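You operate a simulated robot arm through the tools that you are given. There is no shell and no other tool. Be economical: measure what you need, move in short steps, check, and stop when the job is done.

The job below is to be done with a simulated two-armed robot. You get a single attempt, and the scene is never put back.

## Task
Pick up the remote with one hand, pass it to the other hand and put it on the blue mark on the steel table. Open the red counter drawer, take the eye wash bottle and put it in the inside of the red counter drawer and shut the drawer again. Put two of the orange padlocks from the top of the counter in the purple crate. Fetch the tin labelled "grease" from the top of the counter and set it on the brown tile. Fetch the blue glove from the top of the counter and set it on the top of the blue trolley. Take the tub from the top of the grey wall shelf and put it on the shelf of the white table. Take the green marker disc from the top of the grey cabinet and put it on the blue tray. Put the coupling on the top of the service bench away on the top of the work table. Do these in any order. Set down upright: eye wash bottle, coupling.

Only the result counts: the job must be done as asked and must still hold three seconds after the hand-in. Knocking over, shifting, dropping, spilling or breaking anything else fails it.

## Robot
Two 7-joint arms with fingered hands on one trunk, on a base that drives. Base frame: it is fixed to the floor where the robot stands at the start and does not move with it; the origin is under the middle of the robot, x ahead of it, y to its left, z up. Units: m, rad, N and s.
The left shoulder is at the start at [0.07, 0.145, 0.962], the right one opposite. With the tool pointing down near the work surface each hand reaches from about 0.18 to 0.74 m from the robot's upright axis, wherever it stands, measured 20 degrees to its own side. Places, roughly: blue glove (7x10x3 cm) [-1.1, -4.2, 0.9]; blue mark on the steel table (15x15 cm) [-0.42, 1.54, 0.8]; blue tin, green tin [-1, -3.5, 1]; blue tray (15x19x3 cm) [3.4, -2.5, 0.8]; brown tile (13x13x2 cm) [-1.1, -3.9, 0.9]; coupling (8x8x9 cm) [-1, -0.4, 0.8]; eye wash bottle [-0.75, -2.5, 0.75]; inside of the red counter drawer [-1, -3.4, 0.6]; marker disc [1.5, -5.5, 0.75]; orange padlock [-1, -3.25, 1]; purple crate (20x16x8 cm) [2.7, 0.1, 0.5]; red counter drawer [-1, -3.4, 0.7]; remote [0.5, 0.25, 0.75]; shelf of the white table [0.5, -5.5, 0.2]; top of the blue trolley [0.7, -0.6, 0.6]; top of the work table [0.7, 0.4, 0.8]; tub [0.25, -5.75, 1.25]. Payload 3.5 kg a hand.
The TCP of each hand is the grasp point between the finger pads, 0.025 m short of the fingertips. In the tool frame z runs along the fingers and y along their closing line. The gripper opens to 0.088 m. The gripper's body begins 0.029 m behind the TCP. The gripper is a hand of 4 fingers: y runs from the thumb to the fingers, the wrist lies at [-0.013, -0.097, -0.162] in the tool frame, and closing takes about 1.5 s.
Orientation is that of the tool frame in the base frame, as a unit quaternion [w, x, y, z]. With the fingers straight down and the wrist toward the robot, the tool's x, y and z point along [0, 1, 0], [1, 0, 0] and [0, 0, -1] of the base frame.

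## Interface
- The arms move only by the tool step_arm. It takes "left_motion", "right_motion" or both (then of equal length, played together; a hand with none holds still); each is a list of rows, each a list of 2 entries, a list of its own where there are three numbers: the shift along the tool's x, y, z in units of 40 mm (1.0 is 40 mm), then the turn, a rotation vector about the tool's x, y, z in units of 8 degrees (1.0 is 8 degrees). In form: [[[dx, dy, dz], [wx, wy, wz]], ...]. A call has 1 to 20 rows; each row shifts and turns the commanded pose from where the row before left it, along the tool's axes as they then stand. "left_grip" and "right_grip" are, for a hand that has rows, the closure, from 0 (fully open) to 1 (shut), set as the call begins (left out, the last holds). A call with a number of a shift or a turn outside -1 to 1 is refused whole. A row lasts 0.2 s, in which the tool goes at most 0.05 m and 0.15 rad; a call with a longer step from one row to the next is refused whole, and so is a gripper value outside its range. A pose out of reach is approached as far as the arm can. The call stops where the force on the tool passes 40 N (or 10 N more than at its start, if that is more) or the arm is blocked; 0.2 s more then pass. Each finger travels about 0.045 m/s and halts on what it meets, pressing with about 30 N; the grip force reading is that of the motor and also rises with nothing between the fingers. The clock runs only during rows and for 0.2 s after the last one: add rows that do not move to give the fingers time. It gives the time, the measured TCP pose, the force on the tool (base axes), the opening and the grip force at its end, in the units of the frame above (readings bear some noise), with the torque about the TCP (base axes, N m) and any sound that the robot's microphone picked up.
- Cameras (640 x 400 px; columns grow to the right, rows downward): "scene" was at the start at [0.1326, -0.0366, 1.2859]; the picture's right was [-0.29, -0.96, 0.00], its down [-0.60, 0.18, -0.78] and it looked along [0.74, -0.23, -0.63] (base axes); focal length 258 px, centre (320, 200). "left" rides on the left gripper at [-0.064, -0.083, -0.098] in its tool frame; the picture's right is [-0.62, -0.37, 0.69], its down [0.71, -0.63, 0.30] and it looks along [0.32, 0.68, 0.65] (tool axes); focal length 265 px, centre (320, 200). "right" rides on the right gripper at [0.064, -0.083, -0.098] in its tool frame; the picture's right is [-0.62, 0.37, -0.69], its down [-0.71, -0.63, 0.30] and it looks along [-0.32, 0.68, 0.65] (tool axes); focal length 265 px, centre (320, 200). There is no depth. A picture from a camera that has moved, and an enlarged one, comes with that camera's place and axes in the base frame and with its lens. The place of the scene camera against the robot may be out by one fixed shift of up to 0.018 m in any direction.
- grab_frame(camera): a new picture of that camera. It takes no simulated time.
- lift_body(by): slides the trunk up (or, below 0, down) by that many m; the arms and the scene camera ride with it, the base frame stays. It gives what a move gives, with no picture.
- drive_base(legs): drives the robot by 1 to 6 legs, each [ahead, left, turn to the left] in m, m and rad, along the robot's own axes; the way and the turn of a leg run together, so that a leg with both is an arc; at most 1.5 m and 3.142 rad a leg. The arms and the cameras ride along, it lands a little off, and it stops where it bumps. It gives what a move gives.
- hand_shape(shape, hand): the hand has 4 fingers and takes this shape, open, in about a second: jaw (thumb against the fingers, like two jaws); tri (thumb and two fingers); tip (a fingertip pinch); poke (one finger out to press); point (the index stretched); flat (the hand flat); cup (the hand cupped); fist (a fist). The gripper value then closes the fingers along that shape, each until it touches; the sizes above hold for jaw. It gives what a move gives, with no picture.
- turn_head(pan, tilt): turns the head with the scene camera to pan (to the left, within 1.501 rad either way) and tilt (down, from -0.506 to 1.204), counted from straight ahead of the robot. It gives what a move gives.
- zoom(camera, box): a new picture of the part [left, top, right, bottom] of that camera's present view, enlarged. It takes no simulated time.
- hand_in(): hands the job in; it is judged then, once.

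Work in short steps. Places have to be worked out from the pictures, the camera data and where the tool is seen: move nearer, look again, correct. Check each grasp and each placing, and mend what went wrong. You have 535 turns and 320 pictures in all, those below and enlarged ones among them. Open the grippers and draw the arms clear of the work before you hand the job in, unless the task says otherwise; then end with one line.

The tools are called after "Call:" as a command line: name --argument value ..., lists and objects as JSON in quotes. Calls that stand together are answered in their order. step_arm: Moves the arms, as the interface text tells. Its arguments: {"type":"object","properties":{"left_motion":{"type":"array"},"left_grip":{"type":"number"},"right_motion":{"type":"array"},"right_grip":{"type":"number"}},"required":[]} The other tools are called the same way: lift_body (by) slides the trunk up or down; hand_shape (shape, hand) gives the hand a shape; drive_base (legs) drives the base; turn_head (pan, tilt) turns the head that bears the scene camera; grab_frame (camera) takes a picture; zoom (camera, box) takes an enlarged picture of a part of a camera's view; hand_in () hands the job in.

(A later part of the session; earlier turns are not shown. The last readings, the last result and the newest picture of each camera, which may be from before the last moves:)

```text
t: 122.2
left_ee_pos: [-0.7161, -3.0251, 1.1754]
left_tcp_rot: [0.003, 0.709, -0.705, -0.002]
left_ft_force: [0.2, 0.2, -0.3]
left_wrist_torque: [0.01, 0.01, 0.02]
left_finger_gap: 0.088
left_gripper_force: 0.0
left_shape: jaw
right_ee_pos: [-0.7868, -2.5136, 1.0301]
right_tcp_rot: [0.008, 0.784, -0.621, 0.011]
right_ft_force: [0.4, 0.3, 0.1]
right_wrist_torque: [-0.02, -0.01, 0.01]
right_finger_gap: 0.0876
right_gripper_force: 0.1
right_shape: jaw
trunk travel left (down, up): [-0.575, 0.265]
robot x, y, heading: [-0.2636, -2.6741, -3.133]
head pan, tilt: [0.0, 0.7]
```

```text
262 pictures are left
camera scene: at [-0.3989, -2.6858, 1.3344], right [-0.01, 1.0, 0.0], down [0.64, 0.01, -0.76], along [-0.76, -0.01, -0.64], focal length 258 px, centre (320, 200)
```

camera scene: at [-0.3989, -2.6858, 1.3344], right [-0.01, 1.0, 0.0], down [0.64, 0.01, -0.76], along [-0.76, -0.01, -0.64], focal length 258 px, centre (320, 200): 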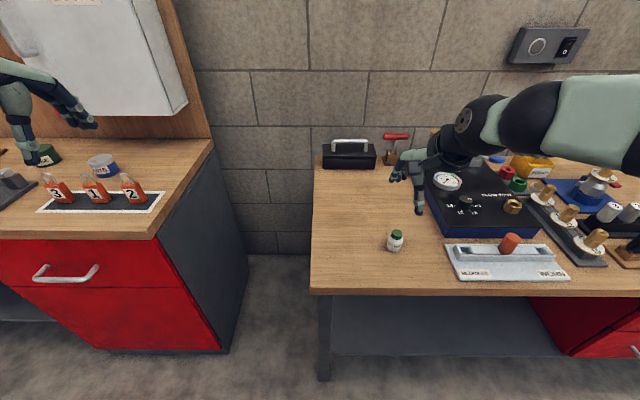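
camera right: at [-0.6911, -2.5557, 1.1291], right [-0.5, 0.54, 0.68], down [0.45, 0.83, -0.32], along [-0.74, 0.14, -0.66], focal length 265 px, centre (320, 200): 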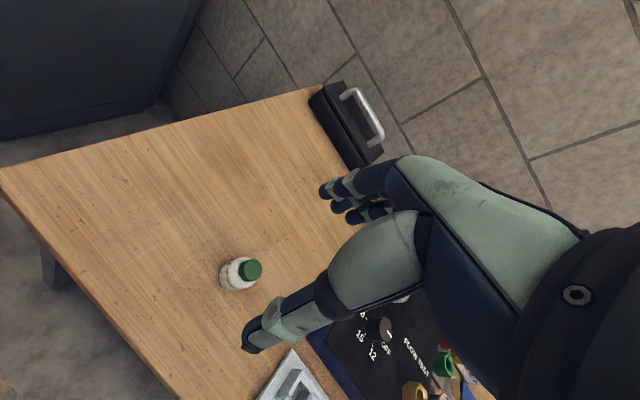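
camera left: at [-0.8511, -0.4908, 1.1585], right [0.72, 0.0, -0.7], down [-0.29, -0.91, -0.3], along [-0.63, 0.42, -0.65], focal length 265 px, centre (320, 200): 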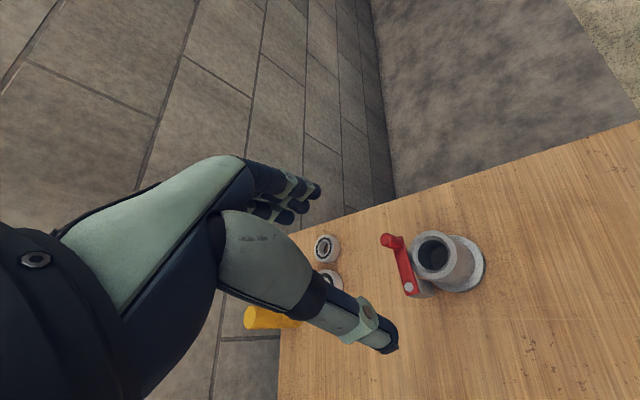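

Bottle at ≈(-0.843,-2.49). Move over it and descend to TCP 0.86 first.

Call:
step_arm --right_motion '[[[-0.45, 0.6, 0], [0, 0, 0]], [[-0.45, 0.6, 0], [0, 0, 0]], [[0, 0, 0.9], [0, 0, 0]], [[0, 0, 0.9], [0, 0, 0]], [[0, 0, 0.9], [0, 0, 0]], [[0, 0, 0.9], [0, 0, 0]], [[0, 0, 0.5], [0, 0, 0]]]'

Call:
grab_frame --camera "right"

Call:
zoom --camera "scene" --box '[340, 160, 480, 270]'

```text
t: 123.8
left_ee_pos: [-0.7161, -3.0246, 1.1764]
left_tcp_rot: [0.002, 0.709, -0.705, -0.001]
left_ft_force: [0.0, -0.2, 0.4]
left_wrist_torque: [0.0, 0.03, 0.0]
left_finger_gap: 0.0876
left_gripper_force: 0.0
left_shape: jaw
right_ee_pos: [-0.8411, -2.4953, 0.8645]
right_tcp_rot: [0.008, 0.784, -0.621, 0.01]
right_ft_force: [-0.8, 0.2, 0.2]
right_wrist_torque: [-0.03, 0.0, -0.01]
right_finger_gap: 0.0879
right_gripper_force: 0.0
right_shape: jaw
trunk travel left (down, up): [-0.575, 0.265]
robot x, y, heading: [-0.2641, -2.6729, -3.137]
head pan, tilt: [0.0, 0.7]
```

```text
261 pictures are left
camera right: at [-0.7453, -2.5377, 0.9633], right [-0.5, 0.54, 0.68], down [0.45, 0.83, -0.32], along [-0.74, 0.14, -0.66], focal length 265 px, centre (320, 200)
```

right: 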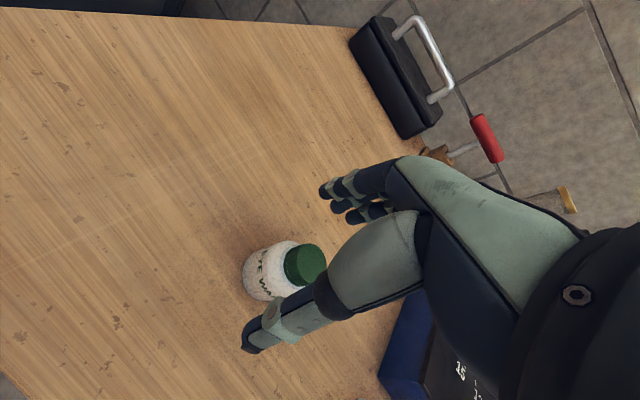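

```text
3.64 times, centred on (410, 215) of scene
camera zoom: at [-0.3992, -2.6861, 1.3344], right [-0.01, 1.0, 0.0], down [0.64, 0.01, -0.76], along [-0.76, -0.01, -0.64], focal length 939 px, centre (-7, 146)
```

zoom: 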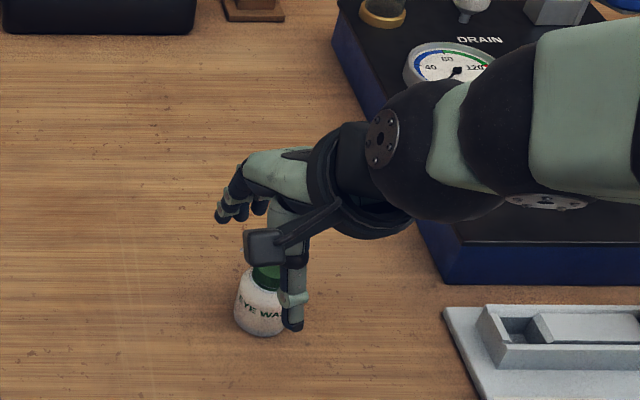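

Aligned. Descend 3.6 cm and close.

Call:
step_arm --right_motion '[[[0, 0, 0.45], [0, 0, 0]], [[0, 0, 0.4], [0, 0, 0]]]'

Call:
step_arm --right_motion '[[[0, 0, 0], [0, 0, 0]], [[0, 0, 0], [0, 0, 0]], [[0, 0, 0], [0, 0, 0]], [[0, 0, 0], [0, 0, 0]], [[0, 0, 0], [0, 0, 0]], [[0, 0, 0], [0, 0, 0]], [[0, 0, 0], [0, 0, 0]], [[0, 0, 0], [0, 0, 0]], [[0, 0, 0], [0, 0, 0]]]' --right_grip 1

Call:
grab_frame --camera "right"

```text
t: 124.4
left_ee_pos: [-0.7165, -3.0241, 1.1766]
left_tcp_rot: [0.002, 0.709, -0.706, -0.003]
left_ft_force: [-0.3, 0.6, -0.1]
left_wrist_torque: [0.01, 0.0, 0.01]
left_finger_gap: 0.0878
left_gripper_force: 0.0
left_shape: jaw
right_ee_pos: [-0.842, -2.4968, 0.8299]
right_tcp_rot: [0.007, 0.784, -0.62, 0.01]
right_ft_force: [-0.5, -0.5, 0.2]
right_wrist_torque: [-0.03, -0.03, 0.01]
right_finger_gap: 0.0878
right_gripper_force: 0.1
right_shape: jaw
trunk travel left (down, up): [-0.575, 0.265]
robot x, y, heading: [-0.2638, -2.675, -3.133]
head pan, tilt: [0.0, 0.7]
```

```text
t: 126.4
left_ee_pos: [-0.7164, -3.0241, 1.1764]
left_tcp_rot: [0.002, 0.709, -0.705, -0.002]
left_ft_force: [-0.2, -0.1, -1.4]
left_wrist_torque: [-0.05, 0.03, 0.0]
left_finger_gap: 0.0876
left_gripper_force: 0.0
left_shape: jaw
right_ee_pos: [-0.8411, -2.4965, 0.8291]
right_tcp_rot: [0.007, 0.784, -0.621, 0.01]
right_ft_force: [-0.1, -1.0, 0.6]
right_wrist_torque: [0.04, -0.01, 0.0]
right_finger_gap: 0.0037
right_gripper_force: 29.8
right_shape: jaw
trunk travel left (down, up): [-0.575, 0.265]
robot x, y, heading: [-0.2616, -2.6719, -3.137]
head pan, tilt: [0.0, 0.7]
```

```text
259 pictures are left
camera right: at [-0.7457, -2.5386, 0.9294], right [-0.5, 0.54, 0.68], down [0.45, 0.83, -0.32], along [-0.74, 0.14, -0.66], focal length 265 px, centre (320, 200)
```

right: 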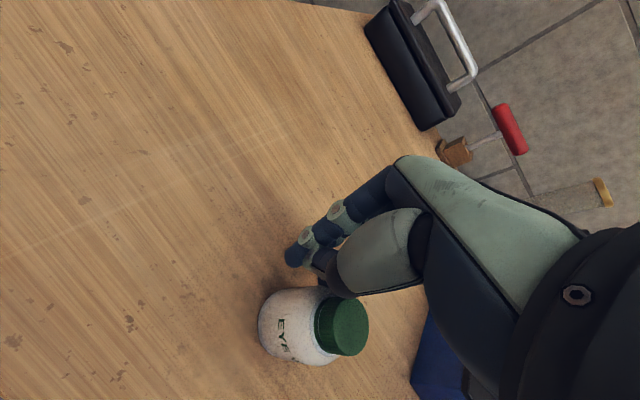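

Missed: fingers shut beside the bottle (it stands upright on the thumb side; my bench height was too low). Raise straight up before opening, then re-measure.

Call:
step_arm --right_motion '[[[0, 0, -0.4], [0, 0, 0]], [[0, 0, -0.6], [0, 0, 0]], [[0, 0, -0.8], [0, 0, 0]], [[0, 0, -0.8], [0, 0, 0]]]'

Call:
grab_frame --camera "right"

Call:
zoom --camera "scene" --box '[340, 160, 480, 270]'

```text
t: 127.4
left_ee_pos: [-0.7158, -3.0253, 1.177]
left_tcp_rot: [0.002, 0.709, -0.706, -0.002]
left_ft_force: [0.1, 0.1, -0.5]
left_wrist_torque: [0.01, 0.02, -0.01]
left_finger_gap: 0.0875
left_gripper_force: 0.1
left_shape: jaw
right_ee_pos: [-0.8413, -2.4961, 0.9342]
right_tcp_rot: [0.008, 0.783, -0.622, 0.009]
right_ft_force: [1.0, 0.6, -0.4]
right_wrist_torque: [-0.03, -0.01, -0.01]
right_finger_gap: 0.0039
right_gripper_force: 30.6
right_shape: jaw
trunk travel left (down, up): [-0.575, 0.265]
robot x, y, heading: [-0.2614, -2.6694, -3.132]
head pan, tilt: [0.0, 0.7]
```

```text
258 pictures are left
camera right: at [-0.7463, -2.5378, 1.0344], right [-0.5, 0.54, 0.68], down [0.45, 0.83, -0.32], along [-0.74, 0.14, -0.66], focal length 265 px, centre (320, 200)
```

right: 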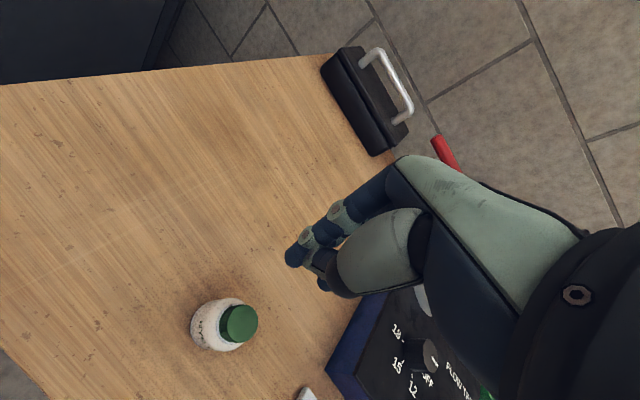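

```text
3.64 times, centred on (410, 215) of scene
camera zoom: at [-0.3977, -2.6864, 1.3345], right [-0.01, 1.0, 0.0], down [0.64, 0.01, -0.77], along [-0.77, -0.01, -0.64], focal length 939 px, centre (-7, 146)
```

zoom: 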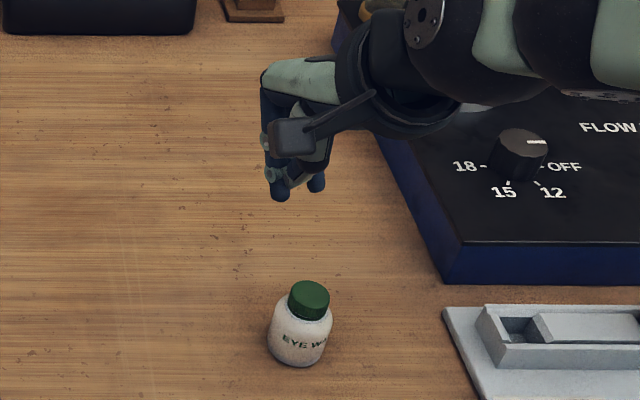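

Bottle stands upright at ≈(-0.823,-2.464) (bench ≈0.768). Open, recentre over it and check.

Call:
step_arm --right_motion '[[[0, 0, 0], [0, 0, 0]], [[0, 0, 0], [0, 0, 0]], [[0, 0, 0], [0, 0, 0]], [[0, 0, 0], [0, 0, 0]], [[0, 0, 0], [0, 0, 0]], [[0, 0, 0], [0, 0, 0]], [[-0.34, -0.31, 0], [0, 0, 0]], [[-0.34, -0.31, 0], [0, 0, 0]]]' --right_grip 0

Call:
grab_frame --camera "right"

Call:
zoom --camera "scene" --box '[340, 160, 480, 270]'

```text
t: 129.2
left_ee_pos: [-0.7175, -3.0252, 1.1767]
left_tcp_rot: [0.002, 0.709, -0.705, -0.002]
left_ft_force: [-0.4, -0.3, 0.1]
left_wrist_torque: [0.04, -0.01, 0.01]
left_finger_gap: 0.0877
left_gripper_force: 0.0
left_shape: jaw
right_ee_pos: [-0.823, -2.4619, 0.9316]
right_tcp_rot: [0.007, 0.784, -0.621, 0.01]
right_ft_force: [-0.1, -0.2, -0.3]
right_wrist_torque: [-0.01, 0.03, 0.0]
right_finger_gap: 0.0874
right_gripper_force: 0.0
right_shape: jaw
trunk travel left (down, up): [-0.575, 0.265]
robot x, y, heading: [-0.2648, -2.6743, -3.133]
head pan, tilt: [0.0, 0.7]
```

```text
256 pictures are left
camera right: at [-0.7273, -2.5043, 1.0319], right [-0.5, 0.54, 0.68], down [0.45, 0.83, -0.32], along [-0.74, 0.14, -0.66], focal length 265 px, centre (320, 200)
```

right: 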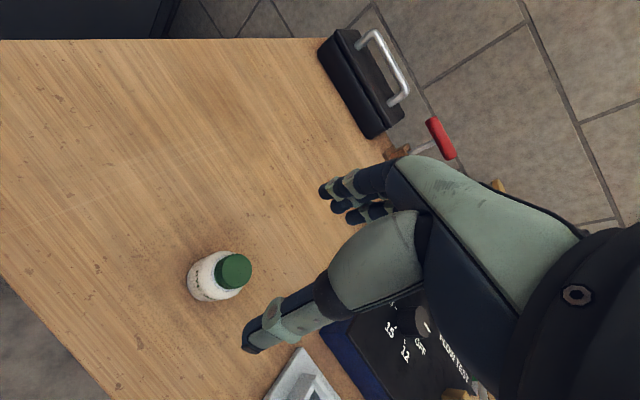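

```text
3.64 times, centred on (410, 215) of scene
camera zoom: at [-0.3983, -2.6855, 1.3344], right [-0.01, 1.0, 0.0], down [0.64, 0.01, -0.77], along [-0.76, -0.01, -0.64], focal length 939 px, centre (-7, 146)
```

zoom: 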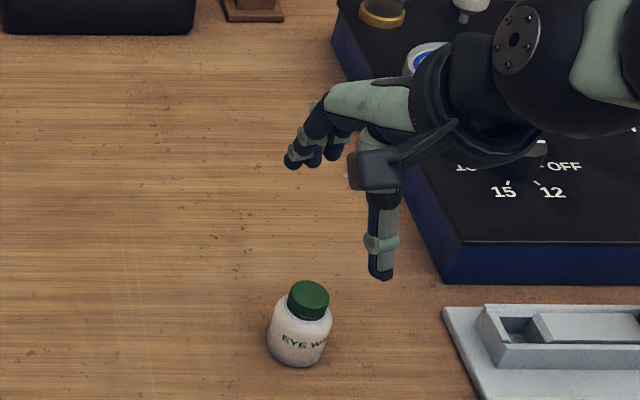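

The cap lies exactly on the tool axis (expected pixel (235,268)). Descend 11.5 cm and close.

Call:
step_arm --right_motion '[[[0, 0, 0.6], [0, 0, 0]], [[0, 0, 0.6], [0, 0, 0]], [[0, 0, 0.6], [0, 0, 0]], [[0, 0, 0.6], [0, 0, 0]], [[0, 0, 0.45], [0, 0, 0]]]'

Call:
grab_frame --camera "right"

Call:
step_arm --right_motion '[[[0, 0, 0], [0, 0, 0]], [[0, 0, 0], [0, 0, 0]], [[0, 0, 0], [0, 0, 0]], [[0, 0, 0], [0, 0, 0]], [[0, 0, 0], [0, 0, 0]], [[0, 0, 0], [0, 0, 0]], [[0, 0, 0], [0, 0, 0]], [[0, 0, 0], [0, 0, 0]], [[0, 0, 0], [0, 0, 0]]]' --right_grip 1

Call:
grab_frame --camera "right"

```text
t: 130.4
left_ee_pos: [-0.7163, -3.0238, 1.1765]
left_tcp_rot: [0.003, 0.709, -0.705, -0.002]
left_ft_force: [-0.4, 0.3, 0.4]
left_wrist_torque: [0.01, 0.02, -0.01]
left_finger_gap: 0.0878
left_gripper_force: 0.0
left_shape: jaw
right_ee_pos: [-0.8222, -2.4642, 0.8174]
right_tcp_rot: [0.008, 0.783, -0.621, 0.009]
right_ft_force: [-0.2, -0.1, 0.7]
right_wrist_torque: [0.03, 0.03, -0.01]
right_finger_gap: 0.0879
right_gripper_force: 0.1
right_shape: jaw
trunk travel left (down, up): [-0.575, 0.265]
robot x, y, heading: [-0.2661, -2.6751, -3.132]
head pan, tilt: [0.0, 0.7]
```

```text
254 pictures are left
camera right: at [-0.7271, -2.5065, 0.917], right [-0.5, 0.54, 0.68], down [0.45, 0.83, -0.32], along [-0.74, 0.14, -0.66], focal length 265 px, centre (320, 200)
```

right: 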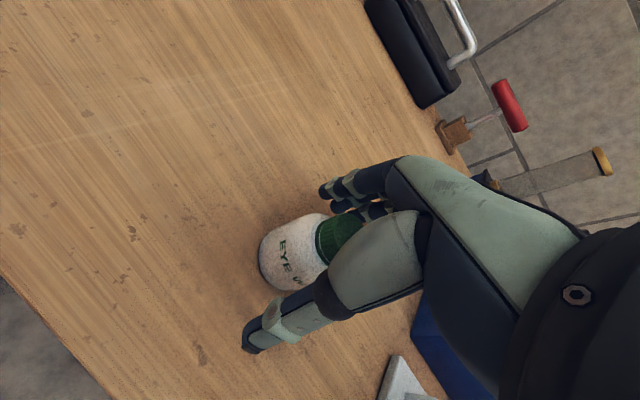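

```text
t: 132.4
left_ee_pos: [-0.7158, -3.0247, 1.1764]
left_tcp_rot: [0.002, 0.709, -0.705, -0.002]
left_ft_force: [0.0, -0.5, 0.3]
left_wrist_torque: [0.03, 0.0, 0.0]
left_finger_gap: 0.0879
left_gripper_force: 0.0
left_shape: jaw
right_ee_pos: [-0.8223, -2.4658, 0.8178]
right_tcp_rot: [0.007, 0.784, -0.62, 0.01]
right_ft_force: [-0.1, 1.1, 0.6]
right_wrist_torque: [-0.03, 0.01, 0.02]
right_finger_gap: 0.0304
right_gripper_force: 30.4
right_shape: jaw
trunk travel left (down, up): [-0.575, 0.265]
robot x, y, heading: [-0.2643, -2.6727, -3.135]
head pan, tilt: [0.0, 0.7]
```

```text
253 pictures are left
camera right: at [-0.7267, -2.5065, 0.9172], right [-0.5, 0.54, 0.68], down [0.45, 0.83, -0.32], along [-0.74, 0.14, -0.66], focal length 265 px, centre (320, 200)
```

right: 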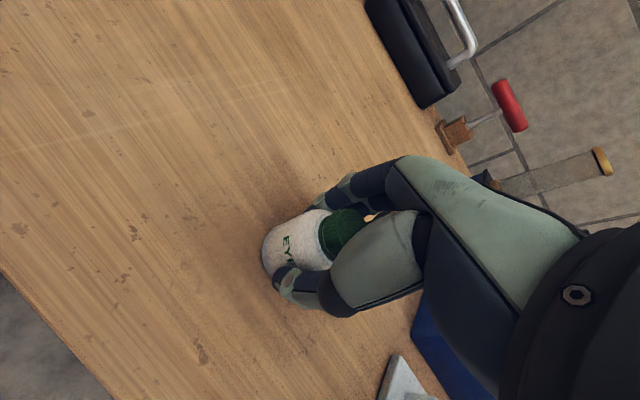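

Grasped. Lift, pull back, then reverse and slide left to face the red drawer.

Call:
step_arm --right_motion '[[[0, 0, -0.4], [0, 0, 0]], [[0, 0, -0.8], [0, 0, 0]], [[0, 0, -1], [0, 0, 0]], [[0, 0, -1], [0, 0, 0]], [[0, 0, -1], [0, 0, 0]], [[0, 0, -1], [0, 0, 0]], [[0, -0.8, -1], [0, 0, 0]], [[0, -0.8, 0], [0, 0, 0]], [[0, -0.8, 0], [0, 0, 0]], [[0, -0.8, 0], [0, 0, 0]]]'

Call:
drive_base --legs '[[-0.22, 0, 0], [0, 0.75, 0]]'

Call:
turn_head --pan 0.0 --tilt 0.75

Call:
grab_frame --camera "scene"

Call:
grab_frame --camera "right"

```text
refused: row 7 steps farther than a row can; nothing moved
```

```text
t: 137.9
left_ee_pos: [-0.496, -3.7779, 1.1763]
left_tcp_rot: [-0.002, -0.703, 0.711, 0.002]
left_ft_force: [0.3, 0.4, 0.3]
left_wrist_torque: [0.04, 0.03, 0.01]
left_finger_gap: 0.0877
left_gripper_force: 0.1
left_shape: jaw
right_ee_pos: [-0.5941, -3.2162, 0.8183]
right_tcp_rot: [0.008, 0.778, -0.628, 0.009]
right_ft_force: [-0.8, 0.4, -0.6]
right_wrist_torque: [0.02, -0.04, 0.0]
right_finger_gap: 0.0306
right_gripper_force: 30.1
right_shape: jaw
trunk travel left (down, up): [-0.575, 0.265]
robot x, y, heading: [-0.0408, -3.4323, 3.135]
head pan, tilt: [0.0, 0.7]
```

```text
t: 138.5
left_ee_pos: [-0.4955, -3.7788, 1.1763]
left_tcp_rot: [-0.002, -0.703, 0.711, 0.002]
left_ft_force: [0.0, -0.7, -0.4]
left_wrist_torque: [-0.02, 0.0, 0.01]
left_finger_gap: 0.0876
left_gripper_force: 0.0
left_shape: jaw
right_ee_pos: [-0.5945, -3.217, 0.8176]
right_tcp_rot: [0.007, 0.779, -0.627, 0.01]
right_ft_force: [1.1, 0.8, -1.3]
right_wrist_torque: [0.0, -0.03, 0.02]
right_finger_gap: 0.0308
right_gripper_force: 29.7
right_shape: jaw
trunk travel left (down, up): [-0.575, 0.265]
robot x, y, heading: [-0.0429, -3.4329, 3.139]
head pan, tilt: [0.0, 0.75]
```

```text
252 pictures are left
camera scene: at [-0.1714, -3.4444, 1.3302], right [0.01, 1.0, 0.0], down [0.68, 0.0, -0.73], along [-0.73, 0.0, -0.68], focal length 258 px, centre (320, 200)
```

scene: 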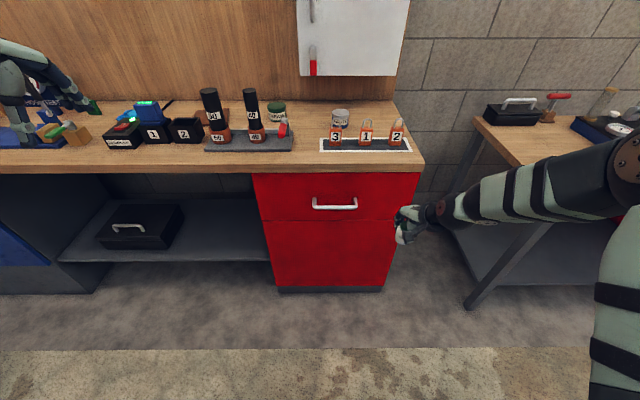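

```text
251 pictures are left
camera right: at [-0.4988, -3.2599, 0.9172], right [-0.5, 0.54, 0.68], down [0.47, 0.82, -0.32], along [-0.73, 0.16, -0.66], focal length 265 px, centre (320, 200)
```

right: 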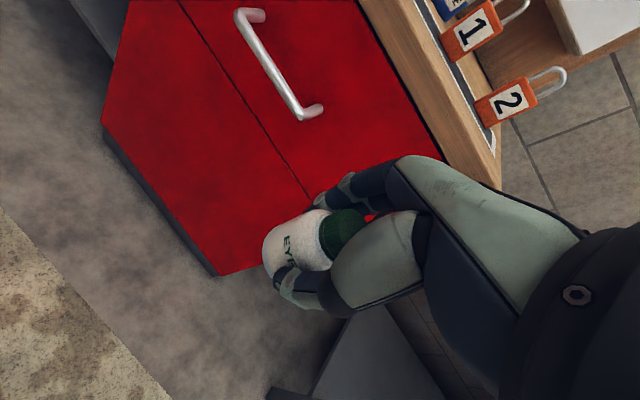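

The dragging arm refusal left the bottle low but it is still held. Handle estimated at ≈(-0.847,-3.39,0.683). I raise the bottle now.

Call:
step_arm --right_motion '[[[0, -0.5, 0], [0, 0, 0]], [[0, -0.5, -0.5], [0, 0, 0]], [[0, -0.5, -0.8], [0, 0, 0]], [[0, 0, -1], [0, 0, 0]], [[0, 0, -1], [0, 0, 0]], [[-0.5, 0, -1], [0, 0, 0]], [[-0.5, 0, -1], [0, 0, 0]], [[-0.5, 0, -0.5], [0, 0, 0]]]'

Call:
grab_frame --camera "right"

```text
t: 140.3
left_ee_pos: [-0.4971, -3.777, 1.1761]
left_tcp_rot: [-0.003, -0.703, 0.711, 0.002]
left_ft_force: [-0.6, 0.1, -0.3]
left_wrist_torque: [0.0, 0.0, 0.03]
left_finger_gap: 0.0877
left_gripper_force: 0.0
left_shape: jaw
right_ee_pos: [-0.5488, -3.1371, 1.0473]
right_tcp_rot: [0.008, 0.779, -0.627, 0.011]
right_ft_force: [0.2, -0.2, -1.1]
right_wrist_torque: [-0.03, 0.04, -0.03]
right_finger_gap: 0.0308
right_gripper_force: 30.3
right_shape: jaw
trunk travel left (down, up): [-0.575, 0.265]
robot x, y, heading: [-0.0381, -3.4322, 3.137]
head pan, tilt: [0.0, 0.75]
```

```text
250 pictures are left
camera right: at [-0.4543, -3.1796, 1.1479], right [-0.5, 0.54, 0.68], down [0.47, 0.82, -0.32], along [-0.73, 0.15, -0.66], focal length 265 px, centre (320, 200)
```

right: 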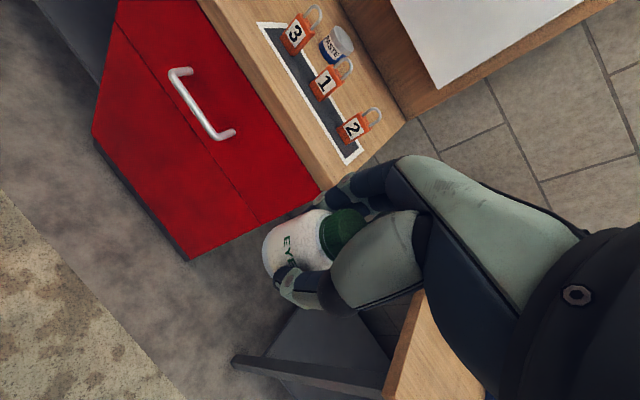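

Now drive closer so the handle is ~0.65 m ahead on the left side, and lower the trunk a little.

Call:
drive_base --legs '[[0.15, -0.12, 0]]'

Call:
lift_body --by -0.15

Call:
grab_frame --camera "left"

Call:
grab_frame --camera "scene"

```text
t: 141.8
left_ee_pos: [-0.6431, -3.6585, 1.1766]
left_tcp_rot: [-0.002, -0.703, 0.712, 0.002]
left_ft_force: [0.0, -0.1, 1.0]
left_wrist_torque: [-0.01, 0.0, -0.01]
left_finger_gap: 0.0877
left_gripper_force: 0.0
left_shape: jaw
right_ee_pos: [-0.6952, -3.0176, 1.0486]
right_tcp_rot: [0.008, 0.777, -0.629, 0.01]
right_ft_force: [0.0, -0.2, -1.0]
right_wrist_torque: [-0.02, 0.0, -0.02]
right_finger_gap: 0.0305
right_gripper_force: 30.2
right_shape: jaw
trunk travel left (down, up): [-0.575, 0.265]
robot x, y, heading: [-0.1846, -3.3167, 3.132]
head pan, tilt: [0.0, 0.75]
```

```text
t: 143.6
left_ee_pos: [-0.6426, -3.6574, 1.0267]
left_tcp_rot: [-0.001, -0.704, 0.711, 0.002]
left_ft_force: [0.5, 0.1, 0.9]
left_wrist_torque: [-0.02, 0.02, 0.01]
left_finger_gap: 0.0876
left_gripper_force: 0.1
left_shape: jaw
right_ee_pos: [-0.6949, -3.018, 0.8978]
right_tcp_rot: [0.007, 0.777, -0.629, 0.009]
right_ft_force: [0.0, -0.7, -1.0]
right_wrist_torque: [0.03, -0.02, -0.03]
right_finger_gap: 0.0305
right_gripper_force: 29.8
right_shape: jaw
trunk travel left (down, up): [-0.425, 0.415]
robot x, y, heading: [-0.1854, -3.3126, 3.136]
head pan, tilt: [0.0, 0.75]
```

```text
249 pictures are left
camera left: at [-0.5599, -3.5941, 1.1262], right [0.37, 0.62, -0.69], down [0.62, -0.72, -0.31], along [-0.69, -0.32, -0.65], focal length 265 px, centre (320, 200)
```

left: 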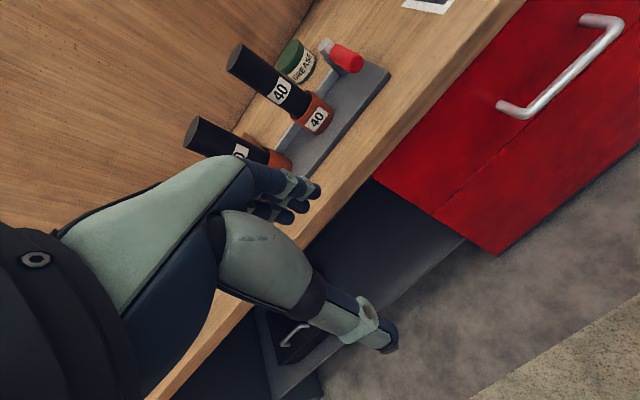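

```text
248 pictures are left
camera scene: at [-0.318, -3.3252, 1.1802], right [0.01, 1.0, 0.0], down [0.68, -0.01, -0.73], along [-0.73, 0.01, -0.68], focal length 258 px, centre (320, 200)
```

scene: 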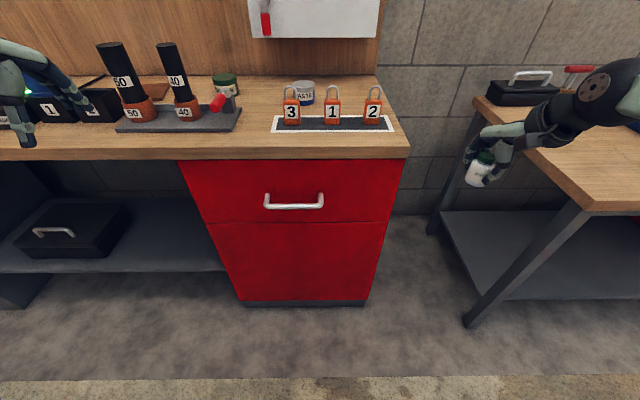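

Triangulating the wrist views gives the handle bar at ≈(-0.797,-3.378,0.722). I bring the left hand in front of it and pitch it to point forward.

Call:
step_arm --left_motion '[[[-0.9, -0.2, 0], [0, 0, 0]], [[-0.9, -0.2, 0], [0, 0, 0]], [[-0.9, -0.2, 0], [0, 0, 0]], [[-0.9, -0.2, 0], [0, 0, 0]], [[-0.9, -0.2, 0], [0, 0, 0]], [[-0.9, -0.2, 0], [0, 0, 0]], [[-0.9, 0, 0.5], [0, 0, 0]], [[-0.5, 0, 0.9], [0, 0, 0]], [[0, 0, 0], [-1, 0, 0]], [[0, 0, 0], [-1, 0, 0]], [[0, 0, 0], [-1, 0, 0]], [[0, 0, 0], [-1, 0, 0]], [[0, 0, 0], [-1, 0, 0]], [[0, 0, 0], [-1, 0, 0]], [[0, 0, 0], [-1, 0, 0]], [[0, 0, 0], [-1, 0, 0]], [[0, 0, 0], [-1, 0, 0]], [[0, 0, 0], [-1, 0, 0]]]'

Call:
grab_frame --camera "left"

Call:
grab_frame --camera "scene"

```text
t: 147.4
left_ee_pos: [-0.6809, -3.4037, 1.0228]
left_tcp_rot: [0.443, 0.543, -0.539, -0.466]
left_ft_force: [0.8, 0.1, 0.2]
left_wrist_torque: [-0.01, -0.01, -0.01]
left_finger_gap: 0.0878
left_gripper_force: 0.0
left_shape: jaw
left hand out of reach, approached as far as the arm can: row 1, 15, 16, 17, 18
right_ee_pos: [-0.6957, -3.0184, 0.8988]
right_tcp_rot: [0.008, 0.778, -0.628, 0.01]
right_ft_force: [-0.8, -0.1, -0.3]
right_wrist_torque: [0.01, 0.01, -0.02]
right_finger_gap: 0.0306
right_gripper_force: 30.2
right_shape: jaw
trunk travel left (down, up): [-0.425, 0.415]
robot x, y, heading: [-0.1853, -3.3144, 3.135]
head pan, tilt: [0.0, 0.75]
```

```text
247 pictures are left
camera left: at [-0.57, -3.3383, 0.9617], right [-0.61, 0.64, -0.46], down [-0.2, -0.69, -0.69], along [-0.77, -0.33, 0.55], focal length 265 px, centre (320, 200)
```

left: 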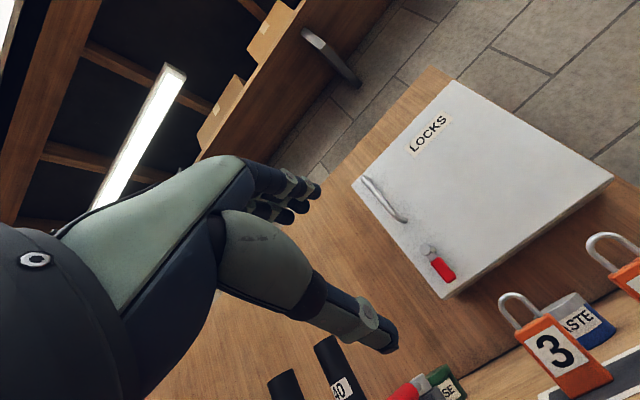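

```text
246 pictures are left
camera scene: at [-0.3178, -3.3272, 1.1797], right [0.0, 1.0, 0.0], down [0.69, 0.0, -0.73], along [-0.73, 0.0, -0.69], focal length 258 px, centre (320, 200)
```

scene: 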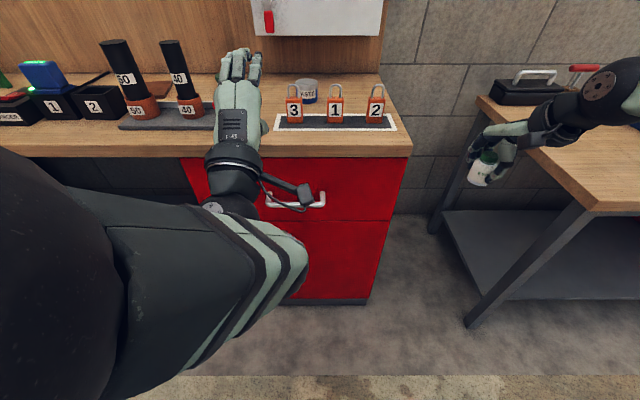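

Pitch ~80° achieved with the hand in front. Now lower it toward the handle height.

Call:
step_arm --left_motion '[[[-0.08, -0.92, 0.16], [0, 0, 0]], [[-0.08, -0.92, 0.16], [0, 0, 0]], [[-0.08, -0.92, 0.16], [0, 0, 0]], [[-0.08, -0.92, 0.16], [0, 0, 0]], [[-0.08, -0.92, 0.16], [0, 0, 0]], [[-0.08, -0.92, 0.16], [0, 0, 0]], [[-0.08, -0.92, 0.16], [0, 0, 0]], [[-0.08, -0.92, 0.16], [0, 0, 0]]]'

Call:
grab_frame --camera "left"

Call:
grab_frame --camera "scene"

```text
t: 149.4
left_ee_pos: [-0.8118, -3.4084, 0.932]
left_tcp_rot: [0.448, 0.562, -0.521, -0.461]
left_ft_force: [-0.5, 0.0, -0.1]
left_wrist_torque: [-0.01, -0.02, -0.01]
left_finger_gap: 0.0876
left_gripper_force: 0.1
left_shape: jaw
left hand out of reach, approached as far as the arm can: row 1, 2, 3, 4, 5, 6, 7, 8
right_ee_pos: [-0.6956, -3.0184, 0.8986]
right_tcp_rot: [0.008, 0.777, -0.629, 0.01]
right_ft_force: [-0.5, -0.2, -0.9]
right_wrist_torque: [0.04, -0.02, 0.02]
right_finger_gap: 0.0304
right_gripper_force: 30.5
right_shape: jaw
trunk travel left (down, up): [-0.425, 0.415]
robot x, y, heading: [-0.1868, -3.3174, 3.134]
head pan, tilt: [0.0, 0.75]
stopped in row 8 (left hand): the arm was blocked; the commanded pose is now the measured one
```

```text
245 pictures are left
camera left: at [-0.7037, -3.3372, 0.8725], right [-0.64, 0.62, -0.45], down [-0.17, -0.68, -0.71], along [-0.75, -0.38, 0.54], focal length 265 px, centre (320, 200)
```

left: 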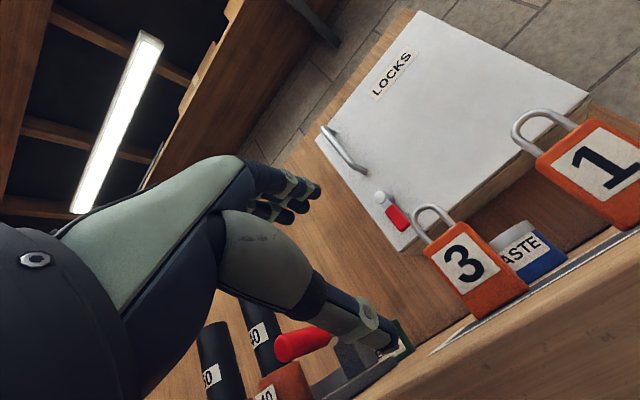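

```text
244 pictures are left
camera scene: at [-0.3177, -3.3255, 1.1802], right [0.01, 1.0, 0.0], down [0.68, -0.01, -0.73], along [-0.73, 0.01, -0.68], focal length 258 px, centre (320, 200)
```

scene: 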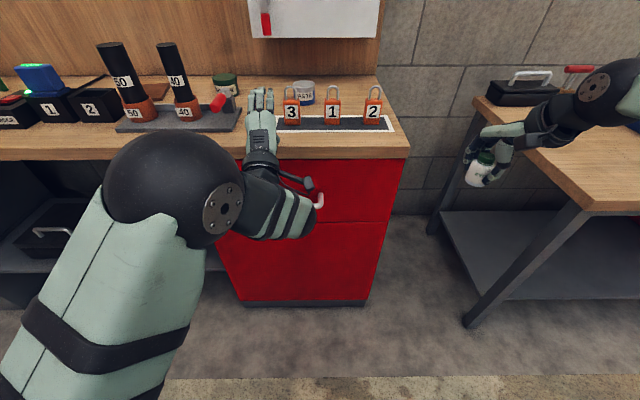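

The forward-pointing pose is infeasible low down and the hand drifted toward the counter. Back out up and away at once.

Call:
step_arm --left_motion '[[[0, 0.3, -0.5], [0, 0, 0]], [[0, 0.3, -0.9], [0, 0, 0]], [[0, 0.3, -0.9], [0, 0, 0]], [[0, 0.3, -0.9], [0, 0, 0]], [[0, 0, 0], [1, 0, 0]], [[0, 0, 0], [1, 0, 0]], [[0, 0, 0], [1, 0, 0]], [[0, 0, 0], [1, 0, 0]], [[0, 0, 0], [1, 0, 0]], [[0, 0, 0], [1, 0, 0]], [[0, 0, 0], [1, 0, 0]], [[0, 0, 0], [1, 0, 0]], [[0, 0, 0], [0.5, 0, 0]]]'

Call:
grab_frame --camera "left"

Call:
grab_frame --camera "scene"

```text
t: 150.1
left_ee_pos: [-0.7812, -3.435, 0.8538]
left_tcp_rot: [0.379, 0.635, -0.55, -0.389]
left_ft_force: [-0.6, 0.0, -0.6]
left_wrist_torque: [0.0, -0.02, 0.0]
left_finger_gap: 0.0876
left_gripper_force: 0.0
left_shape: jaw
left hand out of reach, approached as far as the arm can: row 2, 3
right_ee_pos: [-0.6945, -3.0172, 0.8977]
right_tcp_rot: [0.008, 0.778, -0.628, 0.01]
right_ft_force: [1.2, 0.6, -0.7]
right_wrist_torque: [-0.02, 0.0, 0.04]
right_finger_gap: 0.0307
right_gripper_force: 30.0
right_shape: jaw
trunk travel left (down, up): [-0.425, 0.415]
robot x, y, heading: [-0.1846, -3.3162, 3.133]
head pan, tilt: [0.0, 0.75]
stopped in row 3 (left hand): the arm was blocked; the commanded pose is now the measured one
```

```text
243 pictures are left
camera left: at [-0.6653, -3.3552, 0.8257], right [-0.54, 0.62, -0.57], down [0.04, -0.66, -0.75], along [-0.84, -0.43, 0.33], focal length 265 px, centre (320, 200)
```

left: 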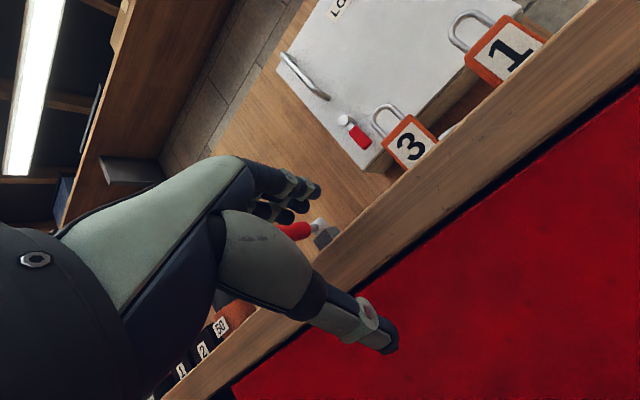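

```text
242 pictures are left
camera scene: at [-0.3183, -3.3253, 1.1801], right [0.01, 1.0, 0.0], down [0.68, -0.01, -0.73], along [-0.73, 0.01, -0.68], focal length 258 px, centre (320, 200)
```

scene: 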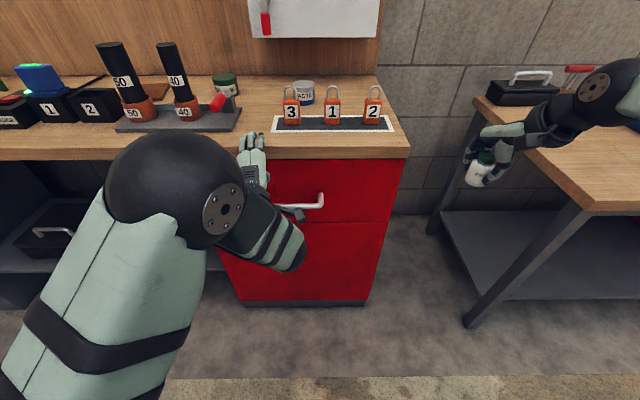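

The arm's folded posture is stuck near the counter edge. I back the base 0.15 m to clear it, then re-pose the arm.

Call:
drive_base --legs '[[-0.15, 0, 0]]'

Call:
step_arm --left_motion '[[[0, 0, 0], [1, 0, 0]], [[0, 0, 0], [1, 0, 0]], [[0, 0, 0], [1, 0, 0]], [[0, 0, 0], [1, 0, 0]], [[0, 0, 0], [1, 0, 0]], [[0, 0, 0], [1, 0, 0]], [[0, 0, 0], [1, 0, 0]]]'

Call:
grab_frame --camera "scene"

```text
t: 151.4
left_ee_pos: [-0.6309, -3.4349, 0.856]
left_tcp_rot: [0.379, 0.634, -0.55, -0.391]
left_ft_force: [0.9, -0.1, 0.4]
left_wrist_torque: [0.02, -0.01, 0.0]
left_finger_gap: 0.0877
left_gripper_force: 0.1
left_shape: jaw
right_ee_pos: [-0.5449, -3.0183, 0.8977]
right_tcp_rot: [0.008, 0.778, -0.629, 0.009]
right_ft_force: [-0.5, 0.5, -0.6]
right_wrist_torque: [-0.02, 0.0, 0.03]
right_finger_gap: 0.0305
right_gripper_force: 30.2
right_shape: jaw
trunk travel left (down, up): [-0.425, 0.415]
robot x, y, heading: [-0.0374, -3.3165, 3.13]
head pan, tilt: [0.0, 0.75]
```

```text
t: 153.0
left_ee_pos: [-0.6323, -3.4335, 0.855]
left_tcp_rot: [0.035, 0.737, -0.669, -0.086]
left_ft_force: [-0.4, 0.3, 0.5]
left_wrist_torque: [-0.01, 0.02, 0.0]
left_finger_gap: 0.0876
left_gripper_force: 0.0
left_shape: jaw
right_ee_pos: [-0.5464, -3.019, 0.8971]
right_tcp_rot: [0.008, 0.778, -0.628, 0.009]
right_ft_force: [-0.2, -0.3, -0.6]
right_wrist_torque: [0.01, 0.01, 0.01]
right_finger_gap: 0.0305
right_gripper_force: 30.3
right_shape: jaw
trunk travel left (down, up): [-0.425, 0.415]
robot x, y, heading: [-0.0368, -3.3177, 3.132]
head pan, tilt: [0.0, 0.75]
```

```text
241 pictures are left
camera scene: at [-0.169, -3.3266, 1.1801], right [0.01, 1.0, 0.0], down [0.68, -0.01, -0.73], along [-0.73, 0.01, -0.68], focal length 258 px, centre (320, 200)
```

scene: 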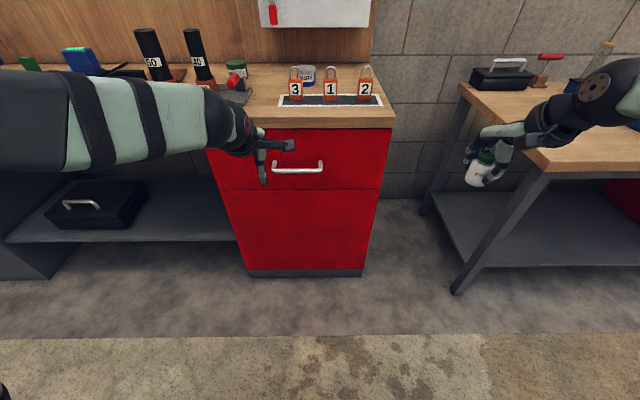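

All intact. The hand now points down with ~10° forward lean – right for hooking the bar from above. Pull back a bit, shift to the handle's middle, and drive forward.

Call:
step_arm --left_motion '[[[-0.7, -0.8, 0], [0, 0, 0]], [[-0.7, -0.8, 0], [0, 0, 0]]]'

Call:
drive_base --legs '[[0.13, 0, 0]]'

Call:
grab_frame --camera "left"

Call:
zoom --camera "scene" --box '[200, 120, 400, 260]'

```text
t: 153.6
left_ee_pos: [-0.5726, -3.3719, 0.8492]
left_tcp_rot: [0.037, 0.738, -0.668, -0.086]
left_ft_force: [0.0, -0.2, -0.1]
left_wrist_torque: [-0.03, 0.03, 0.0]
left_finger_gap: 0.0878
left_gripper_force: 0.1
left_shape: jaw
right_ee_pos: [-0.5457, -3.018, 0.8985]
right_tcp_rot: [0.008, 0.778, -0.628, 0.01]
right_ft_force: [0.9, -0.7, -1.2]
right_wrist_torque: [0.02, -0.03, 0.01]
right_finger_gap: 0.0306
right_gripper_force: 29.8
right_shape: jaw
trunk travel left (down, up): [-0.425, 0.415]
robot x, y, heading: [-0.0356, -3.3167, 3.126]
head pan, tilt: [0.0, 0.75]
```

```text
t: 154.9
left_ee_pos: [-0.7022, -3.3699, 0.848]
left_tcp_rot: [0.035, 0.736, -0.67, -0.086]
left_ft_force: [-0.2, 0.5, -0.6]
left_wrist_torque: [0.0, 0.01, 0.02]
left_finger_gap: 0.0878
left_gripper_force: 0.0
left_shape: jaw
right_ee_pos: [-0.675, -3.0155, 0.8981]
right_tcp_rot: [0.007, 0.777, -0.629, 0.01]
right_ft_force: [0.3, 0.2, -0.6]
right_wrist_torque: [-0.02, -0.03, -0.02]
right_finger_gap: 0.0305
right_gripper_force: 30.0
right_shape: jaw
trunk travel left (down, up): [-0.425, 0.415]
robot x, y, heading: [-0.162, -3.3138, 3.129]
head pan, tilt: [0.0, 0.75]
```

```text
240 pictures are left
camera left: at [-0.6093, -3.3025, 0.9373], right [0.19, 0.7, -0.69], down [0.63, -0.63, -0.46], along [-0.76, -0.35, -0.55], focal length 265 px, centre (320, 200)
```

left: 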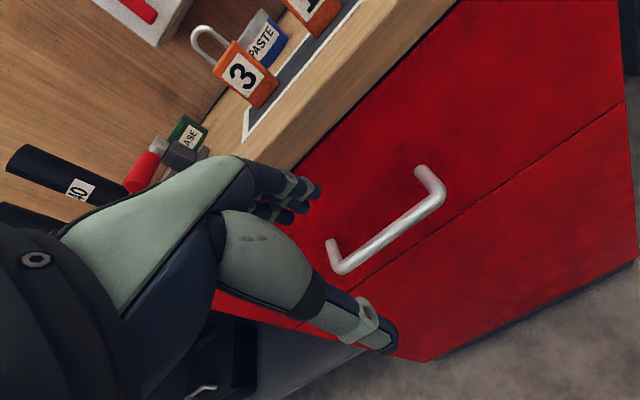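

```text
2.86 times, centred on (300, 190) of scene
camera zoom: at [-0.2992, -3.3245, 1.1801], right [0.01, 1.0, 0.0], down [0.68, -0.01, -0.73], along [-0.73, 0.01, -0.68], focal length 738 px, centre (377, 229)
```

zoom: 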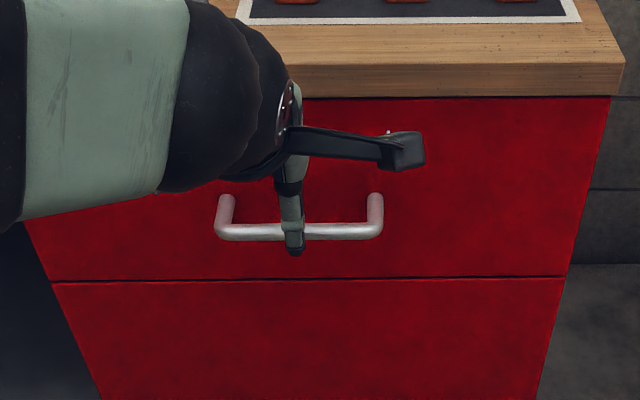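

The bar is ≈4 cm off the face (bar x≈-0.78). Descend to just above bar height, go forward so the fingers pass over the bar, then check before lowering.

Call:
step_arm --left_motion '[[[0.06, -0.12, 0.7], [0, 0, 0]], [[0.06, -0.12, 0.7], [0, 0, 0]], [[0.05, -0.11, 0.63], [0, 0, 0]], [[-0.06, 0.7, 0.12], [0, 0, 0]], [[-0.06, 0.67, 0.12], [0, 0, 0]]]'

Call:
grab_frame --camera "left"

Call:
zoom --camera "scene" --box '[200, 120, 400, 260]'

```text
t: 156.1
left_ee_pos: [-0.7584, -3.3688, 0.7646]
left_tcp_rot: [0.036, 0.737, -0.67, -0.087]
left_ft_force: [-0.5, 0.5, -0.2]
left_wrist_torque: [-0.01, -0.02, -0.02]
left_finger_gap: 0.0877
left_gripper_force: 0.0
left_shape: jaw
right_ee_pos: [-0.6743, -3.0155, 0.8978]
right_tcp_rot: [0.008, 0.776, -0.63, 0.01]
right_ft_force: [0.0, -0.4, -1.1]
right_wrist_torque: [0.01, 0.0, -0.03]
right_finger_gap: 0.0307
right_gripper_force: 30.1
right_shape: jaw
trunk travel left (down, up): [-0.425, 0.415]
robot x, y, heading: [-0.1643, -3.315, 3.13]
head pan, tilt: [0.0, 0.75]
```

```text
238 pictures are left
camera left: at [-0.6657, -3.302, 0.8544], right [0.19, 0.7, -0.69], down [0.63, -0.63, -0.46], along [-0.76, -0.35, -0.55], focal length 265 px, centre (320, 200)
```

left: 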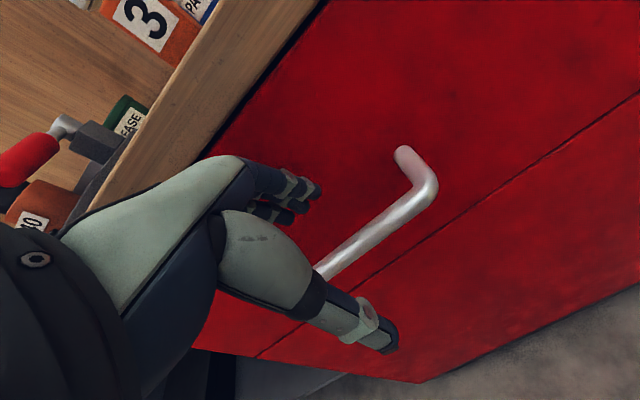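

```text
2.86 times, centred on (300, 190) of scene
camera zoom: at [-0.299, -3.3244, 1.1801], right [0.01, 1.0, 0.0], down [0.68, -0.01, -0.73], along [-0.73, 0.01, -0.68], focal length 738 px, centre (377, 229)
```

zoom: 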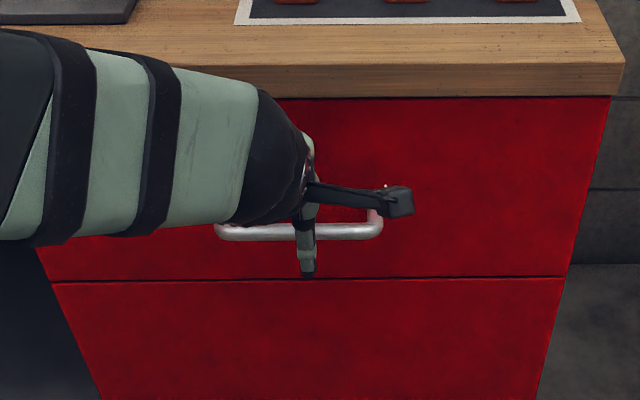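

The bar lies between thumb and fingers, 2 cm below the tips. Descend 4.5 cm.

Call:
step_arm --left_motion '[[[0.03, -0.06, 0.37], [0, 0, 0]], [[0.03, -0.06, 0.37], [0, 0, 0]], [[0.03, -0.06, 0.37], [0, 0, 0]]]'

Call:
grab_frame --camera "left"

```text
t: 156.9
left_ee_pos: [-0.7574, -3.3698, 0.7203]
left_tcp_rot: [0.036, 0.737, -0.67, -0.086]
left_ft_force: [0.1, -0.8, 0.8]
left_wrist_torque: [0.02, -0.01, 0.03]
left_finger_gap: 0.0881
left_gripper_force: 0.1
left_shape: jaw
right_ee_pos: [-0.674, -3.0149, 0.8979]
right_tcp_rot: [0.007, 0.776, -0.63, 0.01]
right_ft_force: [-0.7, -0.5, -1.0]
right_wrist_torque: [0.0, 0.0, 0.03]
right_finger_gap: 0.0305
right_gripper_force: 29.9
right_shape: jaw
trunk travel left (down, up): [-0.425, 0.415]
robot x, y, heading: [-0.1667, -3.3173, 3.13]
head pan, tilt: [0.0, 0.75]
```

```text
236 pictures are left
camera left: at [-0.6647, -3.3031, 0.8098], right [0.19, 0.7, -0.69], down [0.63, -0.63, -0.46], along [-0.76, -0.35, -0.55], focal length 265 px, centre (320, 200)
```

left: 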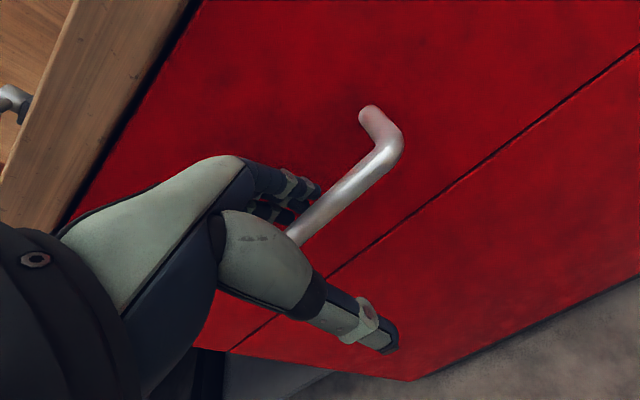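

Fingers are behind the bar. Close and pull slightly.

Call:
step_arm --left_motion '[[[0, 0, 0], [0, 0, 0]], [[0, 0, 0], [0, 0, 0]], [[0, 0, 0], [0, 0, 0]], [[0, 0, 0], [0, 0, 0]], [[0, 0, 0], [0, 0, 0]], [[0, 0, 0], [0, 0, 0]], [[0, 0, 0], [0, 0, 0]], [[0, 0, 0], [0, 0, 0]], [[0, 0, 0], [0, 0, 0]]]' --left_grip 1

Call:
step_arm --left_motion '[[[0, -0.3, 0], [0, 0, 0]], [[0.02, -0.6, -0.1], [0, 0, 0]], [[0.02, -0.6, -0.1], [0, 0, 0]]]'

Call:
grab_frame --camera "left"

```text
t: 158.9
left_ee_pos: [-0.7579, -3.3706, 0.7203]
left_tcp_rot: [0.036, 0.736, -0.67, -0.087]
left_ft_force: [-4.6, -0.3, -1.2]
left_wrist_torque: [0.0, 0.12, -0.06]
left_finger_gap: 0.02
left_gripper_force: 30.0
left_shape: jaw
right_ee_pos: [-0.6755, -3.0158, 0.8979]
right_tcp_rot: [0.007, 0.777, -0.63, 0.01]
right_ft_force: [-0.1, -0.5, -1.0]
right_wrist_torque: [0.06, -0.01, 0.02]
right_finger_gap: 0.0306
right_gripper_force: 30.1
right_shape: jaw
trunk travel left (down, up): [-0.425, 0.415]
robot x, y, heading: [-0.166, -3.317, 3.127]
head pan, tilt: [0.0, 0.75]
```

```text
t: 159.7
left_ee_pos: [-0.6949, -3.3684, 0.7187]
left_tcp_rot: [0.037, 0.737, -0.669, -0.087]
left_ft_force: [2.4, -7.2, 6.1]
left_wrist_torque: [-0.04, 0.16, 0.1]
left_finger_gap: 0.0188
left_gripper_force: 30.1
left_shape: jaw
right_ee_pos: [-0.6729, -3.0172, 0.8998]
right_tcp_rot: [0.008, 0.777, -0.63, 0.009]
right_ft_force: [-0.5, 0.1, -0.2]
right_wrist_torque: [0.0, 0.01, -0.02]
right_finger_gap: 0.0307
right_gripper_force: 29.9
right_shape: jaw
trunk travel left (down, up): [-0.425, 0.415]
robot x, y, heading: [-0.1618, -3.3153, 3.129]
head pan, tilt: [0.0, 0.75]
```

```text
235 pictures are left
camera left: at [-0.6025, -3.3014, 0.8078], right [0.18, 0.7, -0.69], down [0.63, -0.63, -0.46], along [-0.76, -0.35, -0.55], focal length 265 px, centre (320, 200)
```

left: 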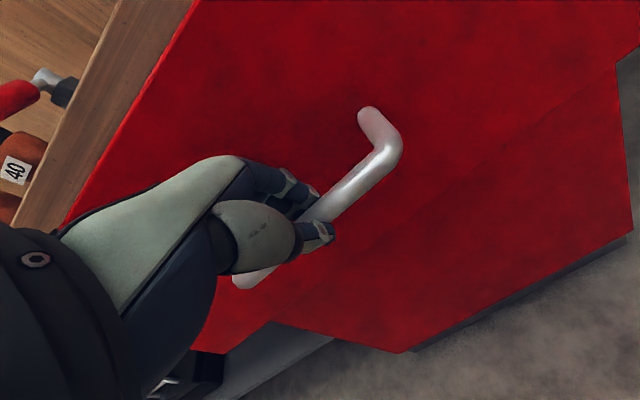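

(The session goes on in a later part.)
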